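You operate a simulated robot arm through the tools that you are given. There is no shell and no other tool.

You are at the controls of a simulated robot arm. One attempt, no reset.

## Task
Clean the smudged sole, then brush black polish on the middle of its wide end.
Fine: the sole in the tray; cream from the white jar on the felt pad; yellow brush; tools and lids go back. Set down upright: felt pad, round brush. A coat counts when it lies all over at full strength: go over it till it gets no stronger. What is to be rubbed or washed off counts as gone when no trace of it is left.

It is judged by the outcome, as a careful person would: the job done as asked, and still so three seconds after it is handed in. It fails if anything else is knocked over, pushed out of place, dropped, spilled or broken. Lids that push on must go on centred and level and be pressed home; caps that screw on are set level and turned clockwise until they are tight.

## Robot
A 6-joint arm with a four-finger gripper, fixed in place. Base frame: the origin is on the floor under the middle of its stand, x ahead of it, y to its left, z up; the work surface is at about z = 859. Lengths are in mm, angles in rad, forces in N, time in s.
It reaches about 1012 mm from its shoulder. Its first joint turns from -2.897 to 2.897 rad. Payload 3.43 kg.
Tool frame: the origin (TCP) lies between the finger pads and is the grasp point; the fingertips stand 30 mm ahead of it; z points along the fingers, y is the line along which they close. The gripper opens to 120 mm; its body begins 85 mm behind the TCP.
Orientation is told as [roll, pitch, yaw] about the base's x, y, z axes, in that order, counted from this pose: with the fingers straight down and closing along the base's y, the tool's x points along the base's -x, its y along +y and its z along -z.

## Interface
- The arm moves only by the tool step_arm. Its argument "rows" is a list of rows, each a list of 7 numbers: the shift along the tool's x, y, z in mm, then the turn, a rotation vector about the tool's x, y, z in rad, then the finger opening in mm, from 0 to 120. In form: [[dx, dy, dz, rx, ry, rz, hand], ...]. A call has 1 to 20 rows; each row shifts and turns the commanded pose from where the row before left it, along the tool's axes as they then stand. Rows are played at 5 a second. More than 50 mm and 0.15 rad between two rows, or a gripper value outside its range, and nothing of the call is played. A pose out of reach is approached as far as the arm can. The call stops where the force on the tool passes 40 N (or 10 N more than at its start, if that is more) or the arm is blocked; 0.2 s more then pass. Each finger travels about 136.2 mm/s and halts on what it meets, pressing with about 24 N; the grip force reading is that of the motor and also rises with nothing between the fingers. The clock runs only during rows and for 0.2 s after the last one: add rows that do not move to give the fingers time. It gives the time, the measured TCP pose, the force on the tool (base axes), the opening and the grip force at its end, in the units of the frame above (readings bear some noise), with the torque about the TCP (base axes, N m) and any sound that the robot's microphone picked up.
- Cameras (640 x 400 px; columns grow to the right, rows downward): "scene" is fixed at [400.4, 500.4, 1462.2]; the picture's right is [-0.79, -0.61, 0.00], its down [-0.54, 0.70, -0.46] and it looks along [0.28, -0.37, -0.89] (base axes); focal length 320 px, centre (320, 200). "wrist" rides on the gripper at [71, -17, -121] in the tool frame; the picture's right is [0.23, 0.97, 0.00], its down [-0.81, 0.19, -0.55] and it looks along [-0.54, 0.13, 0.83] (tool axes); focal length 275 px, centre (320, 200). There is no depth. A picture from a camera that has moved, and an enlarged one, comes with that camera's place and axes in the base frame and with its lens.
- capture(camera): a new picture of that camera. It takes no simulated time.
- zoom(camera, box): a new picture of the part [left, top, right, bottom] of that camera's present view, enlarged. It takes no simulated time.
- finish_job(): hands the job in; it is judged then, once.

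Nothing tells you positions but the pictures and the camera data. Unless the task says otherwise, let go and move clear before handing in.

The tools are called as name(argument=value, ...) on one line, values as JSON. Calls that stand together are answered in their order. step_arm: Moves the arm, as the interface text tells. Its arguments: {"type":"object","properties":{"rows":{"type":"array"}},"required":["rows"]} The other tools are called the same way: capture (camera) takes a picture; zoom (camera, box) takes an enlarged picture of a part of a camera's view; finish_job () hands the job in.

At the start:

```text
time: 0.0
tcp_pos: [324.7, 400.9, 1154.4]
tcp_rot: [0.001, -0.001, 0.002]
force: [0.5, -1.1, -0.7]
wrist_torque: [-0.04, -0.01, 0.01]
width: 119.9
finger_force: 0.1
```

scene: 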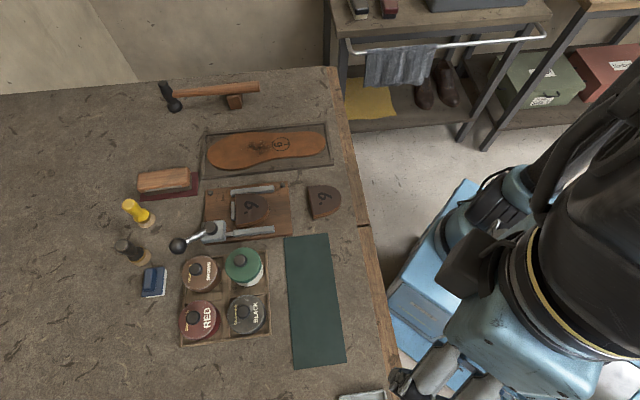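
wrist: 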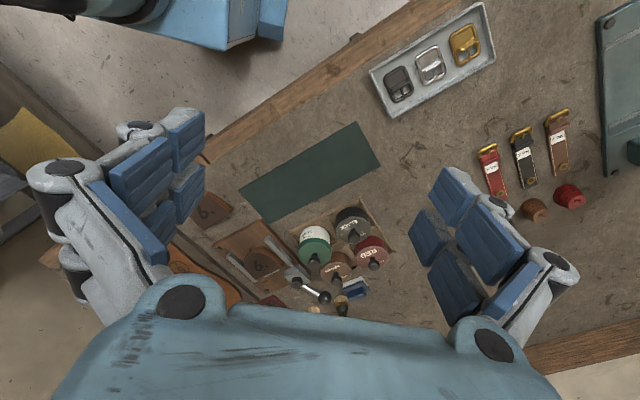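

I see a workbench with a sole in a tray, a brush block, yellow and black round brushes, a blue felt pad, and four jars. I'll look closer before moving anything.

zoom(camera="scene", box=[190, 110, 350, 210])

zoom(camera="scene", box=[160, 230, 320, 350])

zoom(camera="scene", box=[100, 150, 240, 300])

zoom(camera="wrist", box=[200, 180, 440, 330])

```text
4.00 times, centred on (270, 160) of scene
camera zoom: at [400.4, 500.4, 1462.2], right [-0.79, -0.61, 0.0], down [-0.54, 0.7, -0.46], along [0.28, -0.37, -0.89], focal length 1280 px, centre (520, 360)
```

zoom: 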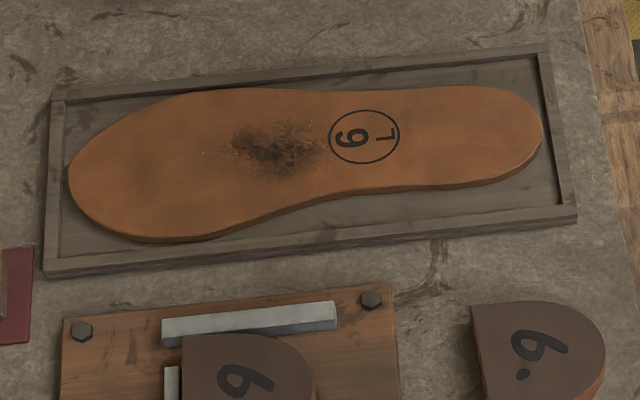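

```text
3.33 times, centred on (240, 290) of scene
camera zoom: at [400.4, 500.4, 1462.2], right [-0.79, -0.61, 0.0], down [-0.54, 0.7, -0.46], along [0.28, -0.37, -0.89], focal length 1067 px, centre (587, -100)
```

zoom: 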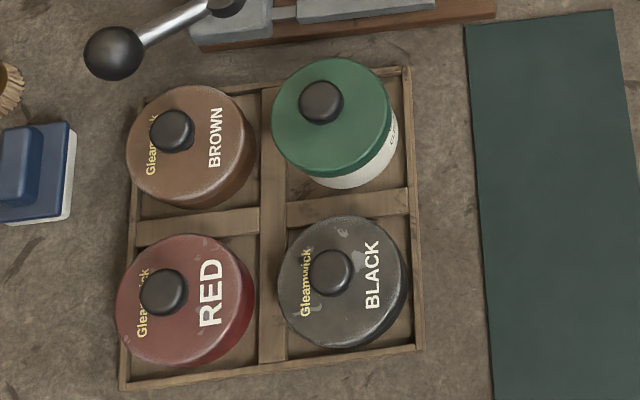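

```text
2.67 times, centred on (170, 225) of scene
camera zoom: at [400.4, 500.4, 1462.2], right [-0.79, -0.61, 0.0], down [-0.54, 0.7, -0.46], along [0.28, -0.37, -0.89], focal length 853 px, centre (720, 133)
```

zoom: 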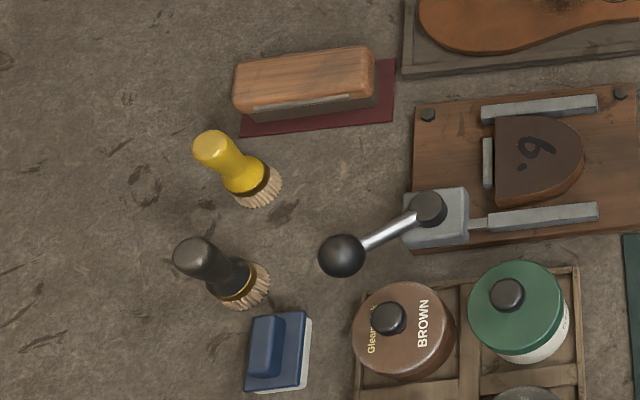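

```text
2.67 times, centred on (320, 255) of wrist
camera zoom: at [252.9, 383.2, 1274.1], right [-0.23, 0.97, 0.0], down [0.81, 0.19, 0.55], along [0.54, 0.13, -0.83], focal length 734 px, centre (320, 53)
```

zoom: 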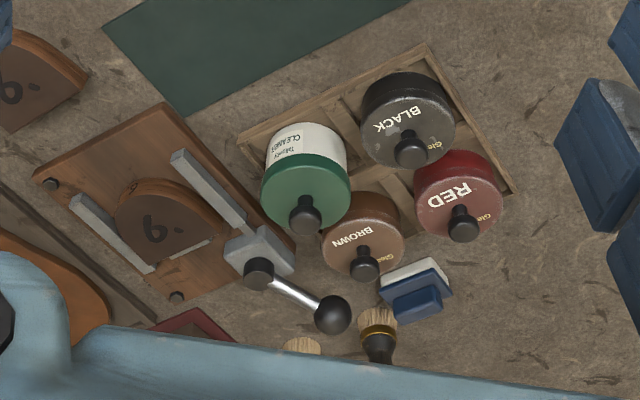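

I take the white jar (green lid) to be near (606, 457), the sole between (668, 132) and (858, 322), and the smudge near (780, 236). Next I move to a better viewpoint so I can refine these positions.

step_arm(rows=[[-40, 0, 0, 0, 0, 0, 120], [-40, 0, 0, 0, 0, 0, 120], [-40, 0, 0, 0, 0, 0, 120], [-30, 0, 0, 0, 0, 0, 120], [0, 0, 0, 0, 0, 0, 120]])

capture(camera="wrist")

capture(camera="scene")

```text
time: 1.2
tcp_pos: [462.6, 400.4, 1159.1]
tcp_rot: [0.0, -0.012, -0.001]
force: [0.2, -0.1, -0.6]
wrist_torque: [0.04, 0.01, 0.01]
width: 120.1
finger_force: 0.1
```

```text
taken
camera wrist: at [390.0, 384.8, 1278.7], right [-0.23, 0.97, 0.0], down [0.8, 0.19, 0.56], along [0.55, 0.13, -0.83], focal length 275 px, centre (320, 200)
```

wrist: 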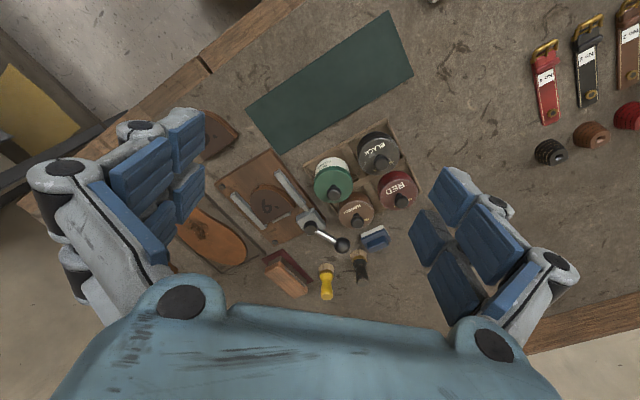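

```text
taken
```

scene: 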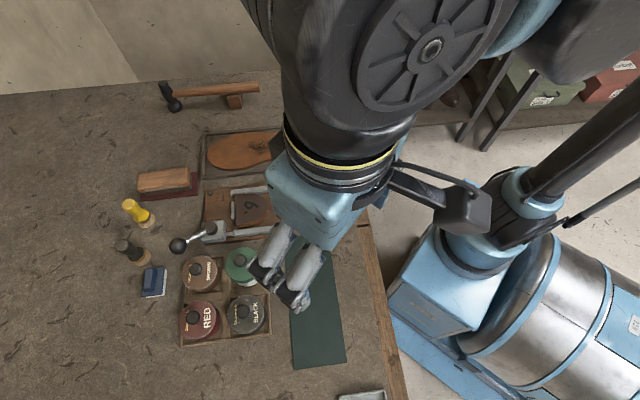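

The arm hasn't quite settled and the bench is laid out as expected. Next I let it settle and zoom in on the jars, pad and brushes.

step_arm(rows=[[0, 0, 0, 0, 0, 0, 120], [0, 0, 0, 0, 0, 0, 120], [0, 0, 0, 0, 0, 0, 120]])

zoom(camera="wrist", box=[290, 120, 450, 220])

zoom(camera="wrist", box=[250, 200, 410, 300])

```text
time: 2.0
tcp_pos: [463.7, 400.7, 1161.6]
tcp_rot: [0.001, -0.011, 0.002]
force: [0.6, -0.3, 0.5]
wrist_torque: [0.01, -0.02, 0.0]
width: 119.9
finger_force: 0.2
```

```text
4.00 times, centred on (370, 170) of wrist
camera zoom: at [389.8, 384.9, 1278.6], right [-0.23, 0.97, 0.0], down [0.8, 0.19, 0.56], along [0.55, 0.13, -0.83], focal length 1101 px, centre (120, 320)
```

zoom: 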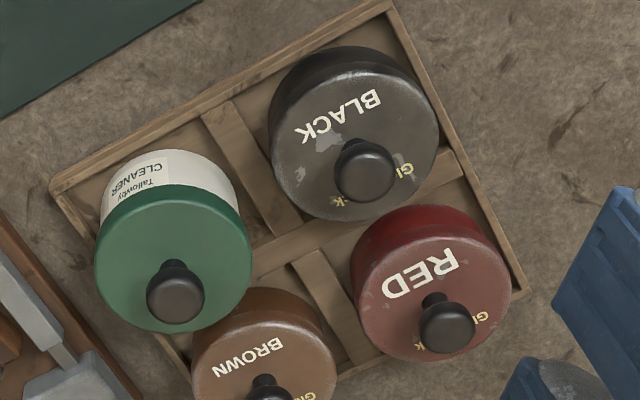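

```text
4.00 times, centred on (330, 250) of wrist
camera zoom: at [389.8, 384.9, 1278.6], right [-0.23, 0.97, 0.0], down [0.8, 0.19, 0.56], along [0.55, 0.13, -0.83], focal length 1101 px, centre (280, 0)
```

zoom: 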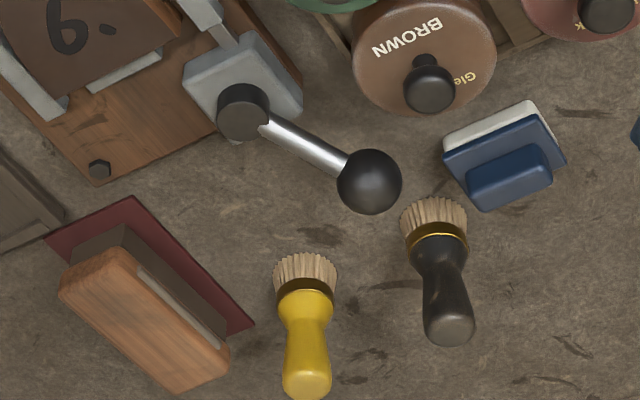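

The knobs of the jars are now located: green about (607, 457, 928), black about (545, 513, 925). Next I look at the gripper's fingers to judge how much clearance they need.

zoom(camera="scene", box=[230, 150, 390, 320])

zoom(camera="wrist", box=[0, 80, 240, 330])

zoom(camera="wrist", box=[390, 140, 600, 370])

```text
2.35 times, centred on (310, 235) of scene
camera zoom: at [400.4, 500.4, 1462.2], right [-0.79, -0.61, 0.0], down [-0.54, 0.7, -0.46], along [0.28, -0.37, -0.89], focal length 753 px, centre (344, 118)
```

zoom: 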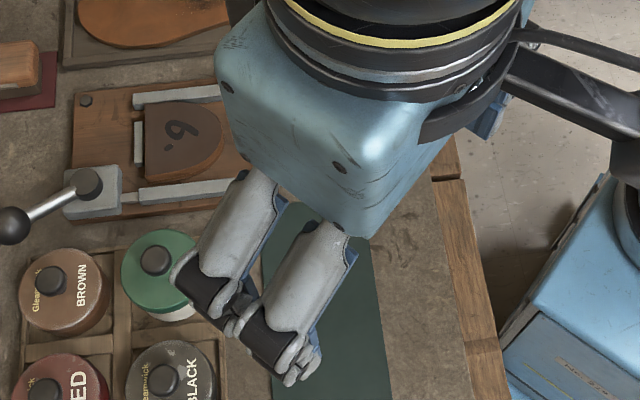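

```text
1.60 times, centred on (120, 205) of wrist
camera zoom: at [389.8, 384.9, 1278.6], right [-0.23, 0.97, 0.0], down [0.8, 0.19, 0.56], along [0.55, 0.13, -0.83], focal length 440 px, centre (640, 192)
```

zoom: 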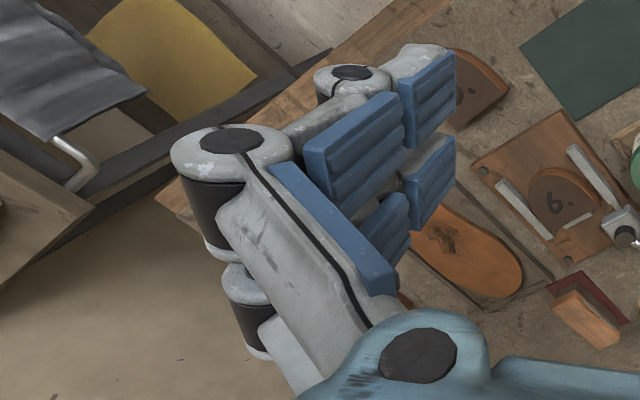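

```text
1.74 times, centred on (495, 255) of wrist
camera zoom: at [389.8, 384.9, 1278.6], right [-0.23, 0.97, 0.0], down [0.8, 0.19, 0.56], along [0.55, 0.13, -0.83], focal length 479 px, centre (16, 104)
```

zoom: 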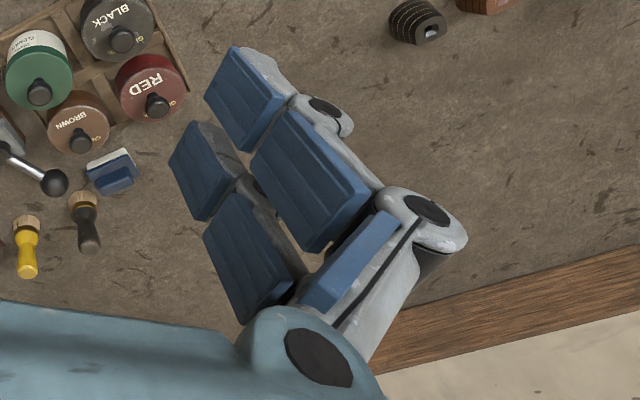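

The four blue finger pads sit in pairs about ±18 mm from the tool's centre, so a knob of about 22 mm will be cradled between them. Next I move above the green lid's knob.

step_arm(rows=[[-29, 11, 29, 0, 0, 0, 120], [-29, 11, 29, 0, 0, 0, 120], [-29, 11, 29, 0, 0, 0, 100], [-29, 11, 29, 0, 0, 0, 80], [-15, 11, 20, 0, 0, 0, 70], [0, 0, 0, 0, 0, 0, 70], [0, 0, 0, 0, 0, 0, 70]])

capture(camera="wrist")

capture(camera="scene")

```text
time: 3.6
tcp_pos: [594.0, 455.0, 1025.4]
tcp_rot: [0.0, -0.011, 0.001]
force: [0.1, -0.1, 0.0]
wrist_torque: [-0.01, -0.02, 0.03]
width: 69.9
finger_force: 0.0
```

```text
taken
camera wrist: at [520.8, 439.1, 1144.1], right [-0.23, 0.97, 0.0], down [0.8, 0.19, 0.56], along [0.55, 0.13, -0.83], focal length 275 px, centre (320, 200)
```

wrist: 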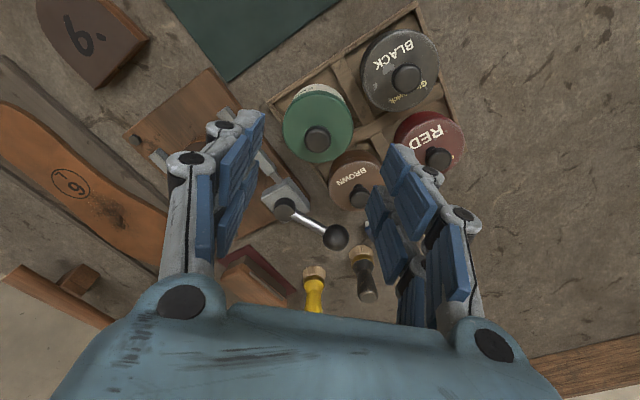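

```text
taken
```

scene: 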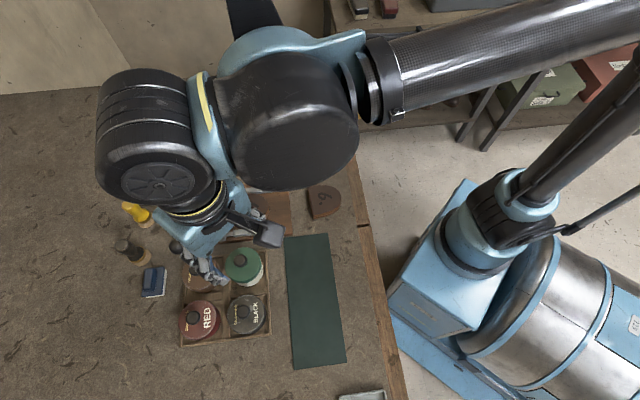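

I'm now above and slightly behind the green lid, with its knob near (607, 457). Next I zoom in to see how the lid fits and to refine the knob's position.

zoom(camera="wrist", box=[270, 60, 370, 180])

zoom(camera="wrist", box=[340, 20, 480, 180])

zoom(camera="scene", box=[200, 230, 290, 300])

```text
3.33 times, centred on (320, 120) of wrist
camera zoom: at [520.8, 439.1, 1144.1], right [-0.23, 0.97, 0.0], down [0.8, 0.19, 0.56], along [0.55, 0.13, -0.83], focal length 918 px, centre (320, 467)
```

zoom: 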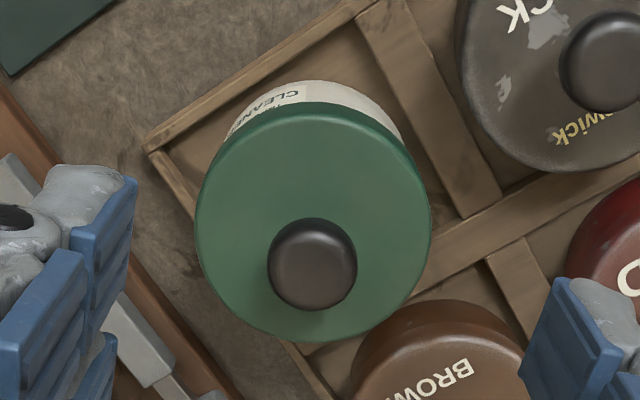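

```text
2.50 times, centred on (410, 100) of wrist
camera zoom: at [520.8, 439.1, 1144.1], right [-0.23, 0.97, 0.0], down [0.8, 0.19, 0.56], along [0.55, 0.13, -0.83], focal length 688 px, centre (95, 450)
```

zoom: 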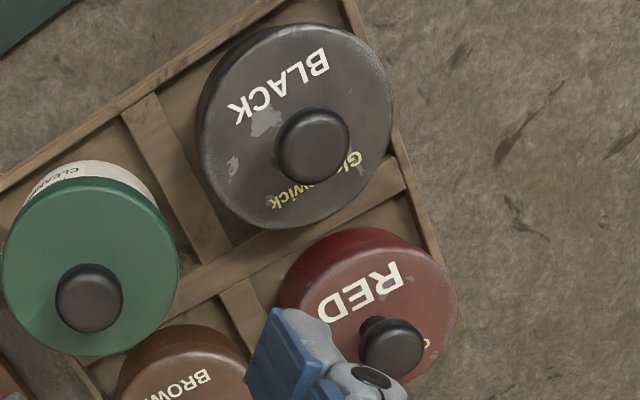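

```text
5.71 times, centred on (245, 265) of scene
camera zoom: at [400.4, 500.4, 1462.2], right [-0.79, -0.61, 0.0], down [-0.54, 0.7, -0.46], along [0.28, -0.37, -0.89], focal length 1829 px, centre (749, -171)
```

zoom: 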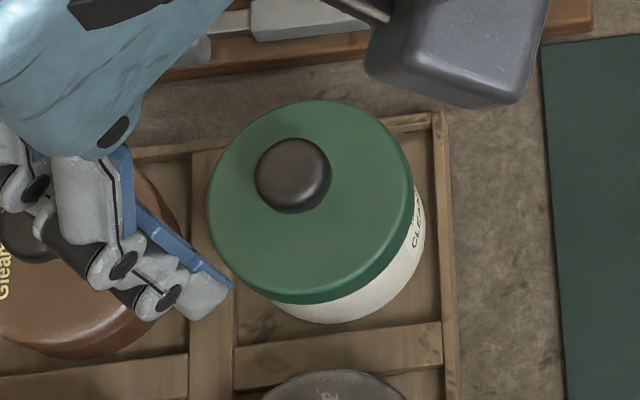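

The lid is smooth with a knob of about 24 mm, its top near z 905 and the knob's top near z 929. Next I lower the open fingers around the knob, stopping with the fingertips above the lid.

step_arm(rows=[[-12.4, 1.4, 0, 0, 0.011, 0, 50], [0, 0, 20, 0, 0, 0, 46], [0, 0, 20, 0, 0, 0, 46], [0, 0, 15, 0, 0, 0, 46], [0, 0, 10, 0, 0, 0, 46], [0, 0, 0, 0, 0, 0, 46], [0, 0, 0, 0, 0, 0, 46]])

capture(camera="wrist")

zoom(camera="scene", box=[160, 200, 300, 300])

```text
time: 5.2
tcp_pos: [605.7, 457.7, 960.4]
tcp_rot: [0.002, -0.002, 0.001]
force: [0.3, -0.9, -0.3]
wrist_torque: [0.0, 0.02, 0.01]
width: 46.0
finger_force: 0.1
```

```text
taken
camera wrist: at [533.6, 440.3, 1080.0], right [-0.23, 0.97, 0.0], down [0.81, 0.19, 0.55], along [0.54, 0.13, -0.83], focal length 275 px, centre (320, 200)
```

wrist: 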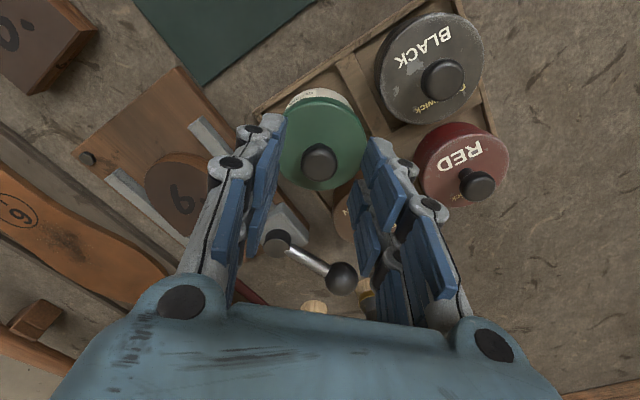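

```text
4.00 times, centred on (230, 250) of scene
camera zoom: at [400.4, 500.4, 1462.2], right [-0.79, -0.61, 0.0], down [-0.54, 0.7, -0.46], along [0.28, -0.37, -0.89], focal length 1280 px, centre (680, 0)
```

zoom: 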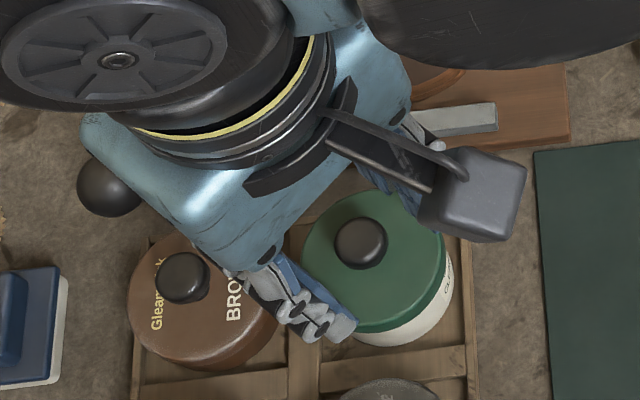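

The fingers straddle the knob and it's well centred. I descend the last 14 mm in small steps.

step_arm(rows=[[0, 0, 5, 0, 0, 0, 46], [0, 0, 5, 0, 0, 0, 46], [0, 0, 4, 0, 0, 0, 46], [0, 0, 0, 0, 0, 0, 46], [0, 0, 0, 0, 0, 0, 46]])

zoom(camera="wrist", box=[220, 80, 420, 240])

zoom(camera="scene", box=[200, 230, 290, 300])

```text
time: 6.4
tcp_pos: [607.3, 455.8, 946.9]
tcp_rot: [0.001, -0.001, 0.001]
force: [0.4, 0.7, 0.0]
wrist_torque: [0.02, 0.02, 0.0]
width: 45.9
finger_force: 0.2
```

```text
2.50 times, centred on (320, 160) of wrist
camera zoom: at [534.6, 439.7, 1066.0], right [-0.23, 0.97, 0.0], down [0.81, 0.19, 0.55], along [0.54, 0.13, -0.83], focal length 688 px, centre (320, 300)
```

zoom: 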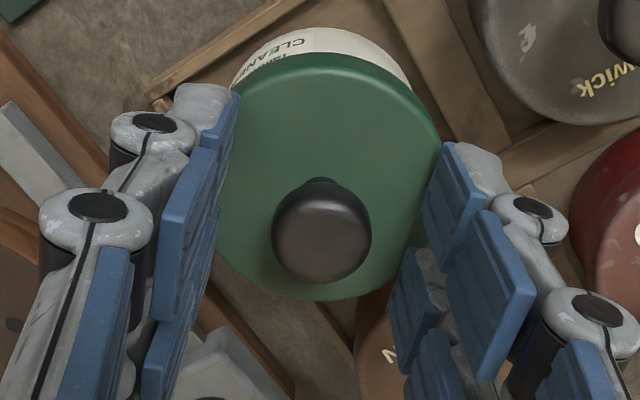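

```text
5.71 times, centred on (245, 265) of scene
camera zoom: at [400.4, 500.4, 1462.2], right [-0.79, -0.61, 0.0], down [-0.54, 0.7, -0.46], along [0.28, -0.37, -0.89], focal length 1829 px, centre (749, -171)
```

zoom: 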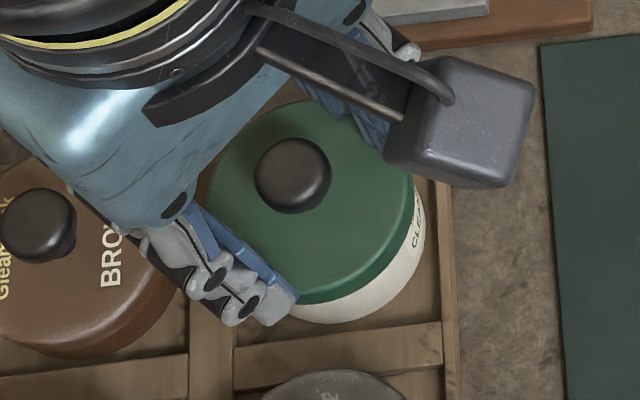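

The fingertips are clear of the lid, with the knob between the pads. I close on the knob now.

step_arm(rows=[[0, 0, 0, 0, 0, 0, 10], [0, 0, 0, 0, 0, 0, 10], [0, 0, 0, 0, 0, 0, 10], [0, 0, 0, 0, 0, 0, 10]])

zoom(camera="wrist", box=[220, 80, 420, 240])

```text
time: 7.4
tcp_pos: [606.9, 457.1, 946.1]
tcp_rot: [0.003, -0.002, -0.001]
force: [1.0, 1.0, 0.5]
wrist_torque: [-0.01, -0.01, 0.0]
width: 17.7
finger_force: 24.0
heard: snap
```

```text
2.50 times, centred on (320, 160) of wrist
camera zoom: at [534.5, 439.8, 1066.1], right [-0.23, 0.97, 0.0], down [0.81, 0.19, 0.55], along [0.54, 0.13, -0.83], focal length 688 px, centre (320, 300)
```

zoom: 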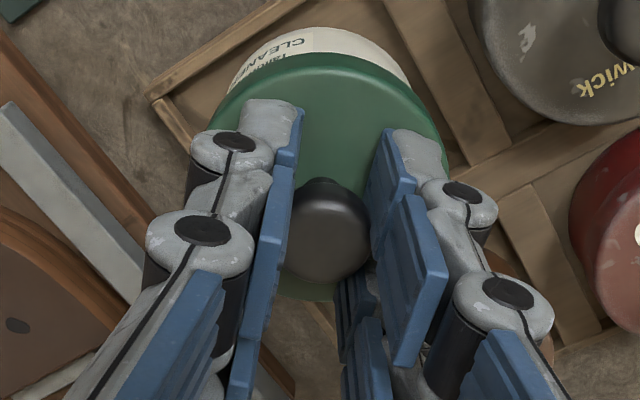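

I have the knob at a width of 17.7 mm and heard a snap. Next I lift gently and watch whether the lid comes off by itself.

step_arm(rows=[[0, 0, -2, 0, 0, 0, 10], [0, 0, -2, 0, 0, 0, 10], [0, 0, 0, 0, 0, 0, 10]])

zoom(camera="wrist", box=[220, 80, 420, 240])

zoom(camera="scene", box=[200, 230, 290, 300])

```text
time: 8.2
tcp_pos: [606.6, 455.5, 951.1]
tcp_rot: [0.002, -0.001, -0.002]
force: [-1.1, 0.0, -1.1]
wrist_torque: [-0.01, -0.02, 0.02]
width: 17.6
finger_force: 24.3
```

```text
2.50 times, centred on (320, 160) of wrist
camera zoom: at [534.0, 439.1, 1070.4], right [-0.23, 0.97, 0.0], down [0.81, 0.19, 0.55], along [0.54, 0.13, -0.83], focal length 688 px, centre (320, 300)
```

zoom: 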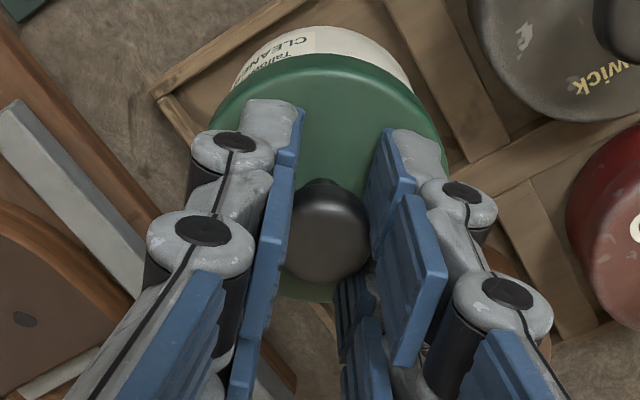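

```text
5.71 times, centred on (245, 265) of scene
camera zoom: at [400.4, 500.4, 1462.2], right [-0.79, -0.61, 0.0], down [-0.54, 0.7, -0.46], along [0.28, -0.37, -0.89], focal length 1829 px, centre (749, -171)
```

zoom: 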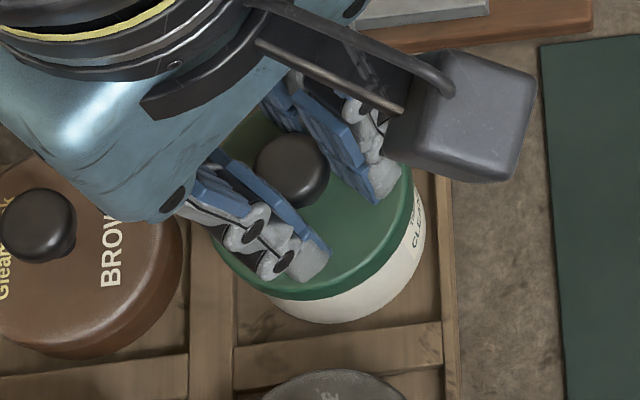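

The lid rises freely with only about 1 N of load, so it's a push-on lid. Next I lift it clear and look at the open jar.

step_arm(rows=[[0, 0, -6, 0, 0, 0, 10], [0, 0, -12, 0, 0, 0, 10], [0, 0, -20, 0, 0, 0, 10], [0, 0, -25, 0, 0, 0, 10], [0, 0, 0, 0, 0, 0, 10], [0, 0, 0, 0, 0, 0, 10]])

capture(camera="wrist")

capture(camera="scene")

```text
time: 9.6
tcp_pos: [606.9, 455.6, 1015.2]
tcp_rot: [0.001, -0.003, 0.0]
force: [0.2, -0.2, 0.0]
wrist_torque: [0.01, -0.03, 0.02]
width: 17.3
finger_force: 23.6
```

```text
taken
camera wrist: at [534.2, 439.2, 1134.1], right [-0.23, 0.97, 0.0], down [0.81, 0.19, 0.55], along [0.54, 0.13, -0.83], focal length 275 px, centre (320, 200)
```

wrist: 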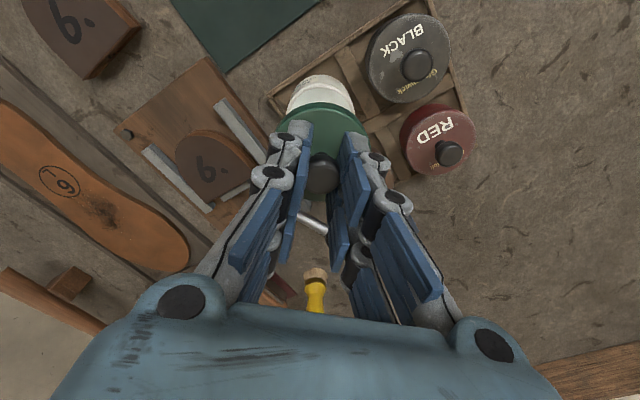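

```text
taken
```

scene: 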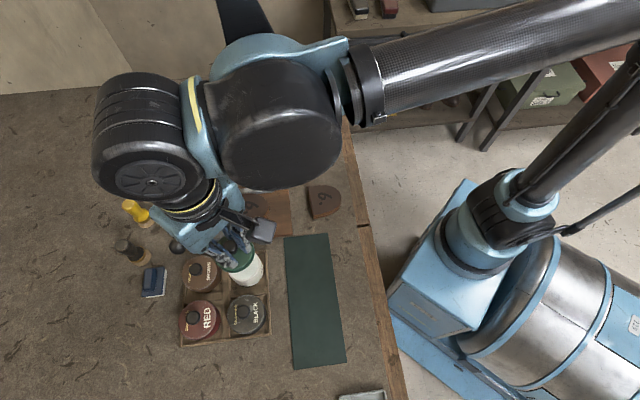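

The lid is off and the open white jar is visible below it. Next I carry the lid over to the green mat near (500, 400), which is clear, and lower it.

step_arm(rows=[[30, -16, 0, 0, 0, 0, 10], [38, -20, 0, 0, 0, 0, 10], [38, -20, 0, 0, 0, 0, 10], [0, 0, 20, 0, 0, 0, 10], [0, 0, 25, 0, 0, 0, 10], [0, 0, 20, 0, 0, 0, 10], [0, 0, 0, 0, 0, 0, 10], [0, 0, 0, 0, 0, 0, 10]])

capture(camera="wrist")

zoom(camera="scene", box=[200, 200, 360, 320])

```text
time: 11.4
tcp_pos: [499.2, 400.0, 949.8]
tcp_rot: [0.003, -0.002, 0.001]
force: [-1.0, -0.2, 0.3]
wrist_torque: [0.02, 0.03, 0.0]
width: 17.0
finger_force: 24.3
```

```text
taken
camera wrist: at [427.9, 383.3, 1068.6], right [-0.23, 0.97, 0.0], down [0.81, 0.19, 0.55], along [0.54, 0.13, -0.83], focal length 275 px, centre (320, 200)
```

wrist: 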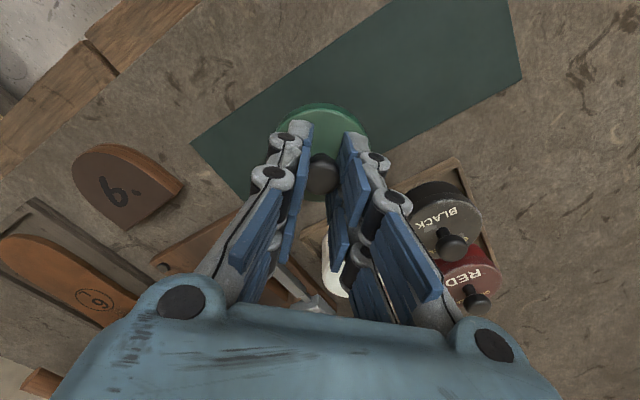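

```text
3.33 times, centred on (280, 260) of scene
camera zoom: at [400.4, 500.4, 1462.2], right [-0.79, -0.61, 0.0], down [-0.54, 0.7, -0.46], along [0.28, -0.37, -0.89], focal length 1067 px, centre (453, 0)
```

zoom: 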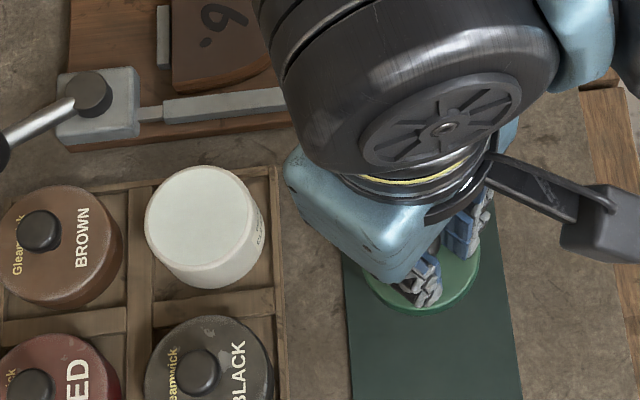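

The jar is full of white cream and the lid is over the mat. I lower it gently towards contact.

step_arm(rows=[[0, 0, 6, 0, 0, 0, 10], [0, 0, 6, 0, 0, 0, 10], [0, 0, 5, 0, 0, 0, 10], [0, 0, 0, 0, 0, 0, 10]])

zoom(camera="wrist", box=[220, 60, 420, 220])

```text
time: 12.4
tcp_pos: [499.6, 401.6, 933.5]
tcp_rot: [0.002, -0.001, 0.001]
force: [-0.2, -0.1, 0.1]
wrist_torque: [-0.02, 0.01, 0.0]
width: 16.9
finger_force: 23.7
```

```text
2.50 times, centred on (320, 140) of wrist
camera zoom: at [427.6, 383.7, 1051.0], right [-0.23, 0.97, 0.0], down [0.81, 0.19, 0.55], along [0.54, 0.13, -0.83], focal length 688 px, centre (320, 350)
```

zoom: 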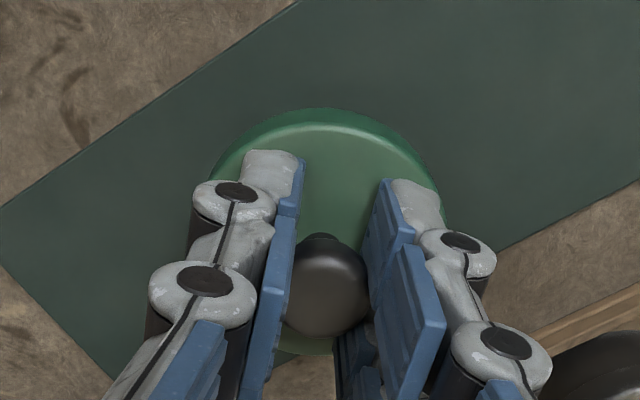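

The lid is nearly on the mat. I go down in small steps watching the force.

step_arm(rows=[[0, 0, 2, 0, 0, 0, 10], [0, 0, 2, 0, 0, 0, 10], [0, 0, 0, 0, 0, 0, 10]])

step_arm(rows=[[0, 0, 2, 0, 0, 0, 10], [0, 0, 0, 0, 0, 0, 10]])

step_arm(rows=[[0, 0, 2, 0, 0, 0, 10], [0, 0, 0, 0, 0, 0, 10]])

```text
time: 13.2
tcp_pos: [501.1, 399.7, 927.0]
tcp_rot: [0.002, -0.002, 0.001]
force: [0.1, -0.2, -0.6]
wrist_torque: [-0.02, 0.02, 0.0]
width: 16.7
finger_force: 24.2
```

```text
time: 13.8
tcp_pos: [500.1, 400.3, 925.7]
tcp_rot: [0.001, -0.002, 0.001]
force: [-0.3, -0.3, -0.4]
wrist_torque: [0.01, 0.03, 0.0]
width: 17.0
finger_force: 24.0
```

```text
time: 14.4
tcp_pos: [498.6, 401.0, 924.8]
tcp_rot: [0.001, -0.002, 0.0]
force: [-0.1, -0.9, 0.2]
wrist_torque: [0.02, 0.01, 0.01]
width: 17.0
finger_force: 24.1
```

No contact yet. I keep lowering.

step_arm(rows=[[0, 0, 2, 0, 0, 0, 10], [0, 0, 0, 0, 0, 0, 10]])

step_arm(rows=[[0, 0, 2, 0, 0, 0, 10], [0, 0, 0, 0, 0, 0, 10]])

zoom(camera="wrist", box=[220, 60, 420, 220])

zoom(camera="scene", box=[270, 230, 360, 300])

```text
time: 15.0
tcp_pos: [499.9, 401.1, 922.2]
tcp_rot: [0.001, -0.002, 0.002]
force: [-0.2, -0.2, -1.0]
wrist_torque: [0.04, -0.02, -0.01]
width: 17.4
finger_force: 24.1
```

```text
time: 15.6
tcp_pos: [500.7, 399.9, 919.7]
tcp_rot: [0.002, -0.002, 0.0]
force: [-0.3, 0.0, 0.4]
wrist_torque: [-0.02, 0.02, 0.02]
width: 17.3
finger_force: 24.4
```

```text
2.50 times, centred on (320, 140) of wrist
camera zoom: at [428.1, 384.1, 1038.9], right [-0.23, 0.97, 0.0], down [0.81, 0.19, 0.55], along [0.54, 0.13, -0.83], focal length 688 px, centre (320, 350)
```

zoom: 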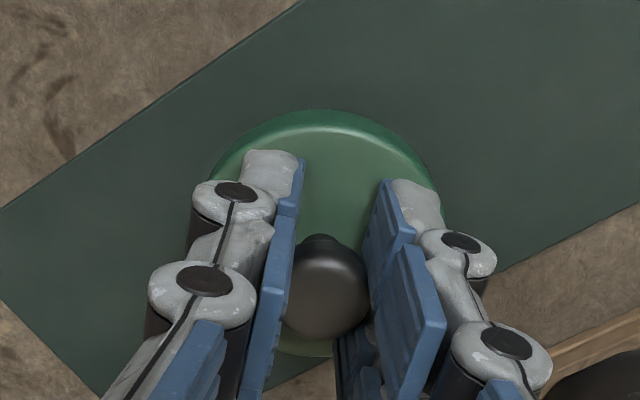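

```text
5.71 times, centred on (315, 265) of scene
camera zoom: at [400.4, 500.4, 1462.2], right [-0.79, -0.61, 0.0], down [-0.54, 0.7, -0.46], along [0.28, -0.37, -0.89], focal length 1829 px, centre (349, -171)
```

zoom: 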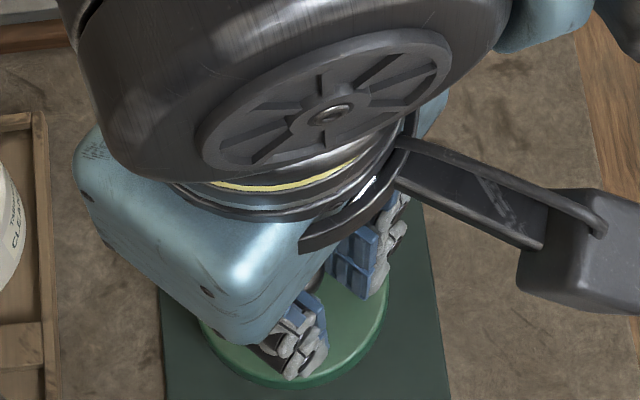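

Still no contact, and the lid skirt is just above the mat. I go on down with small steps.

step_arm(rows=[[0, 0, 2, 0, 0, 0, 10], [0, 0, 0, 0, 0, 0, 10]])

step_arm(rows=[[0, 0, 1.5, 0, 0, 0, 10], [0, 0, 0, 0, 0, 0, 10]])

step_arm(rows=[[0, 0, 1.5, 0, 0, 0, 10], [0, 0, 0, 0, 0, 0, 10]])

step_arm(rows=[[0, 0, 1.5, 0, 0, 0, 10], [0, 0, 0, 0, 0, 0, 10]])

```text
time: 16.2
tcp_pos: [500.7, 400.5, 917.4]
tcp_rot: [0.001, -0.003, -0.002]
force: [0.8, 0.1, 0.3]
wrist_torque: [0.0, -0.02, -0.02]
width: 17.1
finger_force: 23.9
```

```text
time: 16.8
tcp_pos: [501.8, 400.4, 916.3]
tcp_rot: [0.003, -0.003, 0.001]
force: [-0.1, 0.7, 0.3]
wrist_torque: [0.01, -0.01, 0.02]
width: 17.2
finger_force: 23.7
```

```text
time: 17.4
tcp_pos: [501.1, 398.6, 915.8]
tcp_rot: [0.001, -0.001, 0.0]
force: [0.5, -0.8, -0.6]
wrist_torque: [-0.01, 0.02, 0.02]
width: 16.8
finger_force: 23.2
```

```text
time: 18.0
tcp_pos: [500.2, 400.7, 914.1]
tcp_rot: [0.002, -0.002, 0.001]
force: [-0.3, -0.4, 0.2]
wrist_torque: [0.0, 0.0, -0.02]
width: 17.2
finger_force: 23.9
```

Still free at TCP z 914. I continue in 1.5 mm steps.

step_arm(rows=[[0, 0, 1.5, 0, 0, 0, 10], [0, 0, 0, 0, 0, 0, 10]])

step_arm(rows=[[0, 0, 1.5, 0, 0, 0, 10], [0, 0, 0, 0, 0, 0, 10]])

step_arm(rows=[[0, 0, 1.5, 0, 0, 0, 10], [0, 0, 0, 0, 0, 0, 10]])

zoom(camera="wrist", box=[220, 60, 420, 220])

zoom(camera="scene", box=[270, 230, 360, 300])

```text
time: 18.6
tcp_pos: [501.3, 401.7, 912.0]
tcp_rot: [0.004, -0.002, 0.0]
force: [-0.8, -0.3, -0.9]
wrist_torque: [-0.04, -0.02, 0.02]
width: 17.1
finger_force: 24.2
```

```text
time: 19.2
tcp_pos: [500.3, 399.5, 911.2]
tcp_rot: [0.002, 0.0, 0.0]
force: [0.3, 0.9, -0.1]
wrist_torque: [0.01, 0.0, 0.01]
width: 17.1
finger_force: 24.5
```

```text
time: 19.8
tcp_pos: [500.9, 398.5, 908.1]
tcp_rot: [0.002, -0.002, 0.002]
force: [-0.2, 0.0, 0.0]
wrist_torque: [0.01, 0.04, -0.02]
width: 17.3
finger_force: 24.0
```

```text
2.50 times, centred on (320, 140) of wrist
camera zoom: at [428.4, 383.0, 1028.0], right [-0.23, 0.97, 0.0], down [0.81, 0.19, 0.55], along [0.54, 0.13, -0.83], focal length 688 px, centre (320, 350)
```

zoom: 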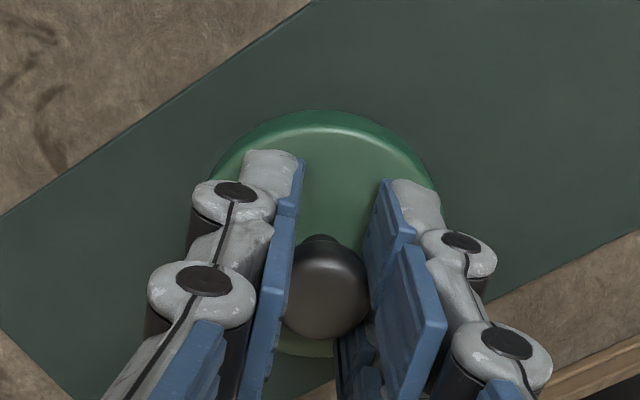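

```text
5.71 times, centred on (315, 265) of scene
camera zoom: at [400.4, 500.4, 1462.2], right [-0.79, -0.61, 0.0], down [-0.54, 0.7, -0.46], along [0.28, -0.37, -0.89], focal length 1829 px, centre (349, -171)
```

zoom: 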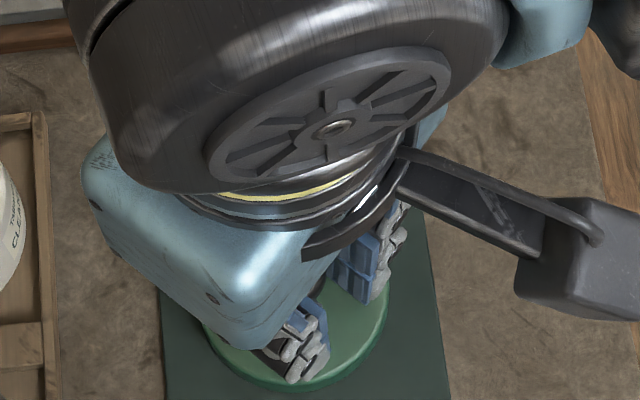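

By geometry the skirt should be within a few millimetres of the mat. I continue with 1 mm steps.

step_arm(rows=[[0, 0, 1, 0, 0, 0, 10], [0, 0, 0, 0, 0, 0, 10]])

step_arm(rows=[[0, 0, 1, 0, 0, 0, 10], [0, 0, 0, 0, 0, 0, 10]])

step_arm(rows=[[0, 0, 1, 0, 0, 0, 10], [0, 0, 0, 0, 0, 0, 10]])

step_arm(rows=[[0, 0, 1, 0, 0, 0, 10], [0, 0, 0, 0, 0, 0, 10]])

```text
time: 20.4
tcp_pos: [501.3, 398.3, 906.9]
tcp_rot: [0.0, -0.002, 0.001]
force: [-0.8, -0.1, -0.5]
wrist_torque: [-0.01, 0.0, -0.02]
width: 17.4
finger_force: 24.4
```

```text
time: 21.0
tcp_pos: [500.9, 400.1, 906.4]
tcp_rot: [0.001, -0.001, 0.0]
force: [-0.2, -0.9, -0.8]
wrist_torque: [0.0, -0.02, -0.01]
width: 17.3
finger_force: 24.1
```

```text
time: 21.6
tcp_pos: [500.0, 400.5, 905.1]
tcp_rot: [0.001, -0.001, 0.001]
force: [-0.2, 0.7, 0.1]
wrist_torque: [0.04, -0.04, -0.04]
width: 17.3
finger_force: 24.0
```

```text
time: 22.2
tcp_pos: [500.4, 398.7, 905.5]
tcp_rot: [0.002, -0.002, 0.001]
force: [1.5, -0.2, -0.3]
wrist_torque: [-0.01, -0.01, -0.03]
width: 17.2
finger_force: 24.1
```

Still no contact. I continue and check the picture.

step_arm(rows=[[0, 0, 1, 0, 0, 0, 10], [0, 0, 0, 0, 0, 0, 10]])

step_arm(rows=[[0, 0, 1, 0, 0, 0, 10], [0, 0, 0, 0, 0, 0, 10]])

step_arm(rows=[[0, 0, 1, 0, 0, 0, 10], [0, 0, 0, 0, 0, 0, 10]])

zoom(camera="wrist", box=[260, 80, 380, 180])

zoom(camera="scene", box=[290, 255, 350, 300])

```text
time: 22.8
tcp_pos: [500.3, 399.7, 903.5]
tcp_rot: [0.002, -0.002, 0.002]
force: [-0.1, -0.2, -0.1]
wrist_torque: [0.03, -0.01, -0.03]
width: 17.1
finger_force: 24.3
```

```text
time: 23.4
tcp_pos: [499.9, 400.2, 903.5]
tcp_rot: [0.003, 0.0, -0.001]
force: [0.4, -0.4, 0.0]
wrist_torque: [-0.01, 0.02, 0.03]
width: 17.4
finger_force: 23.8
```

```text
time: 24.0
tcp_pos: [499.0, 401.1, 901.5]
tcp_rot: [0.002, -0.002, 0.001]
force: [0.5, -0.6, -1.3]
wrist_torque: [0.01, -0.02, 0.03]
width: 17.0
finger_force: 24.3
```

```text
4.00 times, centred on (320, 130) of wrist
camera zoom: at [428.0, 384.0, 1021.3], right [-0.23, 0.97, 0.0], down [0.81, 0.19, 0.55], along [0.54, 0.13, -0.83], focal length 1101 px, centre (320, 480)
```

zoom: 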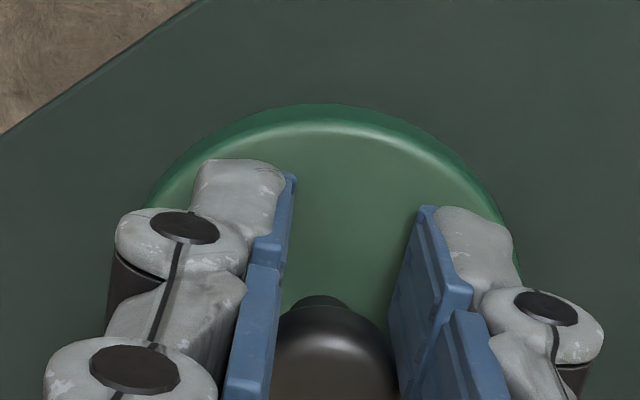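

```text
8.89 times, centred on (320, 278) of scene
camera zoom: at [400.4, 500.4, 1462.2], right [-0.79, -0.61, 0.0], down [-0.54, 0.7, -0.46], along [0.28, -0.37, -0.89], focal length 2845 px, centre (320, -489)
```

zoom: 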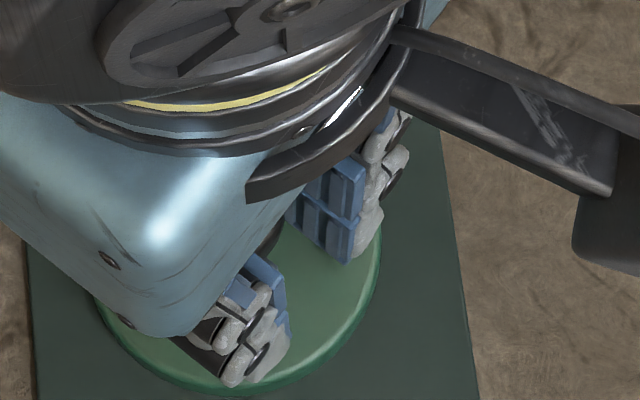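

The lid's shadow is very close now. I continue in 1 mm steps.

step_arm(rows=[[0, 0, 1, 0, 0, 0, 10], [0, 0, 0, 0, 0, 0, 10]])

step_arm(rows=[[0, 0, 1, 0, 0, 0, 10], [0, 0, 0, 0, 0, 0, 10]])

step_arm(rows=[[0, 0, 1, 0, 0, 0, 10], [0, 0, 0, 0, 0, 0, 10]])

step_arm(rows=[[0, 0, 1, 0, 0, 0, 10], [0, 0, 0, 0, 0, 0, 10]])

```text
time: 24.6
tcp_pos: [500.4, 400.4, 901.6]
tcp_rot: [0.003, -0.002, 0.0]
force: [0.5, 0.1, -0.1]
wrist_torque: [-0.01, 0.03, 0.0]
width: 16.9
finger_force: 24.2
```

```text
time: 25.2
tcp_pos: [500.5, 400.3, 900.0]
tcp_rot: [0.002, -0.001, 0.001]
force: [0.3, -0.9, 0.1]
wrist_torque: [0.01, 0.02, -0.01]
width: 17.1
finger_force: 24.1
```

```text
time: 25.8
tcp_pos: [499.9, 400.7, 898.8]
tcp_rot: [0.002, -0.003, 0.0]
force: [-0.3, -0.1, 1.0]
wrist_torque: [0.01, -0.03, 0.0]
width: 17.2
finger_force: 23.8
```

```text
time: 26.4
tcp_pos: [499.1, 400.3, 898.0]
tcp_rot: [0.001, -0.001, 0.001]
force: [2.3, 0.7, 22.3]
wrist_torque: [0.09, 0.0, 0.01]
width: 17.3
finger_force: 23.5
```

Contact: 22 N upward, so the lid is on the mat. Next I ease off slightly, open the fingers and rise clear.

step_arm(rows=[[0, 0, -0.8, 0, 0, 0, 10], [0, 0, 0, 0, 0, 0, 20], [0, 0, 0, 0, 0, 0, 40], [0, 0, 0, 0, 0, 0, 50], [0, 0, 0, 0, 0, 0, 50]])

zoom(camera="wrist", box=[220, 60, 420, 220])

```text
time: 27.6
tcp_pos: [500.7, 400.3, 898.1]
tcp_rot: [0.002, -0.004, 0.0]
force: [-0.1, -0.5, 0.5]
wrist_torque: [-0.01, 0.02, 0.0]
width: 50.0
finger_force: 0.1
```

```text
2.50 times, centred on (320, 140) of wrist
camera zoom: at [427.5, 383.9, 1017.6], right [-0.23, 0.97, 0.0], down [0.81, 0.19, 0.55], along [0.54, 0.13, -0.83], focal length 688 px, centre (320, 350)
```

zoom: 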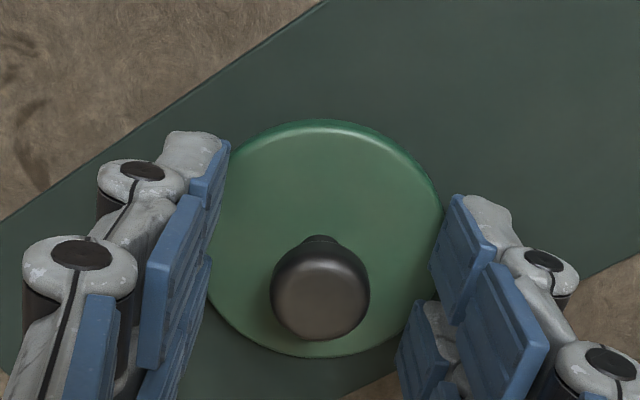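

The lid rests flat on the mat. Next I rise and travel to above the felt pad near (718, 576), turning the hand to suit the pad's handle.

step_arm(rows=[[0, 0, -10, 0, 0, 0, 60], [0, 0, -30, 0, 0, 0, 80], [0, 0, -45, 0, 0, 0, 80], [0, 0, -45, 0, 0, 0, 80], [-35, 25, 0, 0, 0, 0, 80], [-35, 25, 0, 0, 0, 0, 80], [-35, 25, 0, 0, 0, 0, 80], [-35, 25, 0, 0, 0, 0, 80], [-20, 20, 0, 0, 0, 0, 80], [0, 0, 0, 0, 0, 0, 80], [0, 0, 0, 0, 0, 0, 80]])

capture(camera="wrist")

capture(camera="scene")

```text
time: 30.0
tcp_pos: [660.8, 518.6, 1028.5]
tcp_rot: [0.002, -0.002, 0.001]
force: [-0.7, -0.8, -0.5]
wrist_torque: [0.0, 0.03, -0.03]
width: 79.8
finger_force: 0.1
```

```text
taken
camera wrist: at [589.3, 502.9, 1147.5], right [-0.23, 0.97, 0.0], down [0.81, 0.19, 0.55], along [0.54, 0.13, -0.83], focal length 275 px, centre (320, 200)
```

wrist: 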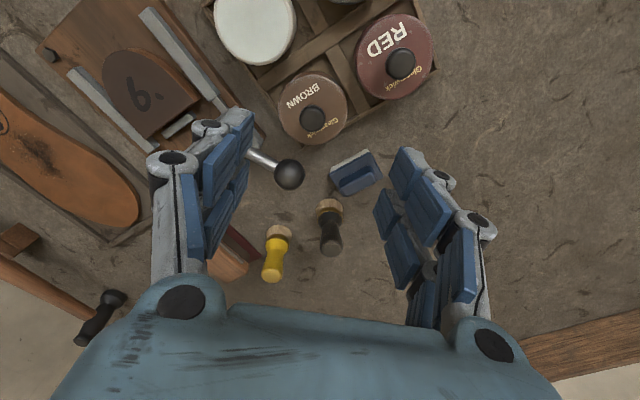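

```text
taken
```

scene: 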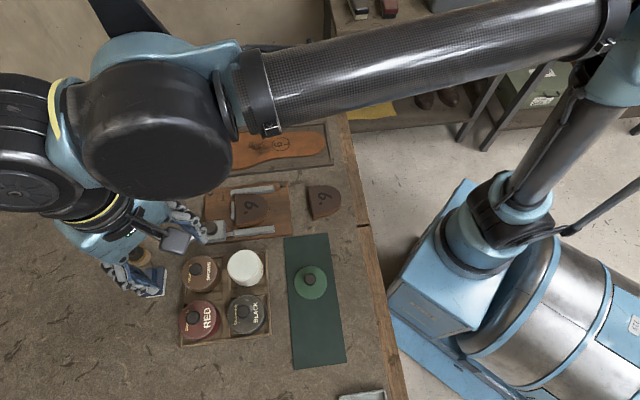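

zoom(camera="wrist", box=[300, 130, 400, 210])

zoom(camera="wrist", box=[240, 180, 360, 300])

zoom(camera="wrist", box=[200, 0, 320, 80])

```text
5.00 times, centred on (350, 170) of wrist
camera zoom: at [589.3, 502.9, 1147.5], right [-0.23, 0.97, 0.0], down [0.81, 0.19, 0.55], along [0.54, 0.13, -0.83], focal length 1376 px, centre (170, 350)
```

zoom: 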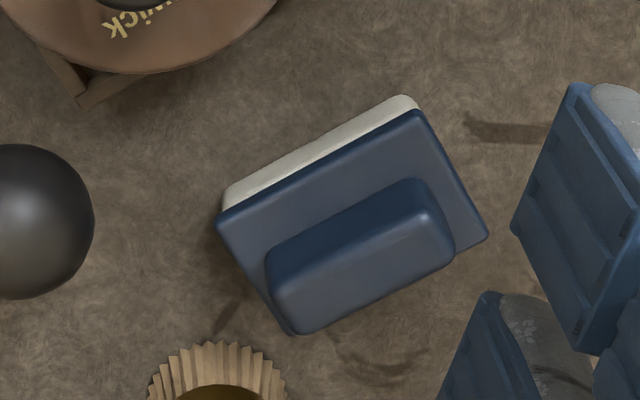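

```text
3.33 times, centred on (300, 240) of wrist
camera zoom: at [589.3, 502.9, 1147.5], right [-0.23, 0.97, 0.0], down [0.81, 0.19, 0.55], along [0.54, 0.13, -0.83], focal length 918 px, centre (387, 67)
```

zoom: 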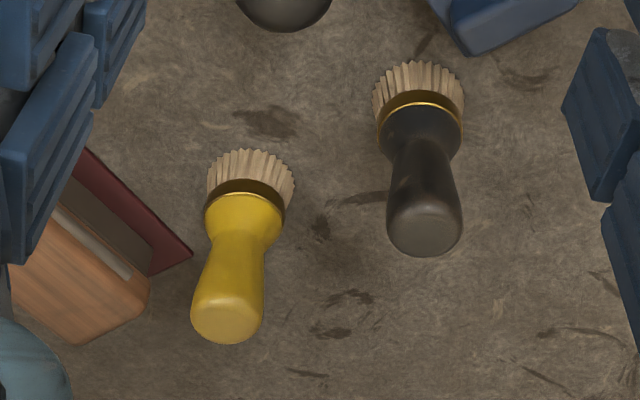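

```text
5.00 times, centred on (260, 40) of wrist
camera zoom: at [589.3, 502.9, 1147.5], right [-0.23, 0.97, 0.0], down [0.81, 0.19, 0.55], along [0.54, 0.13, -0.83], focal length 1376 px, centre (620, 1000)
```

zoom: 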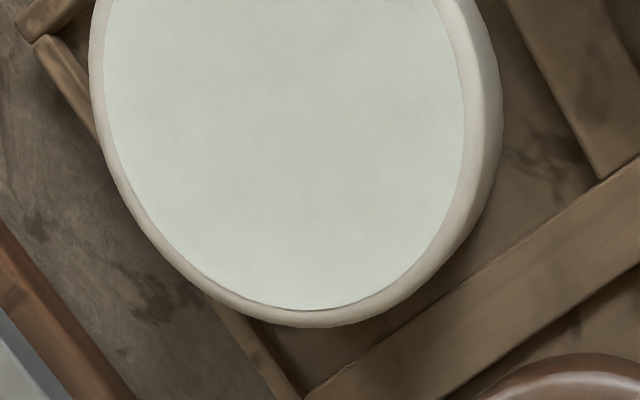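

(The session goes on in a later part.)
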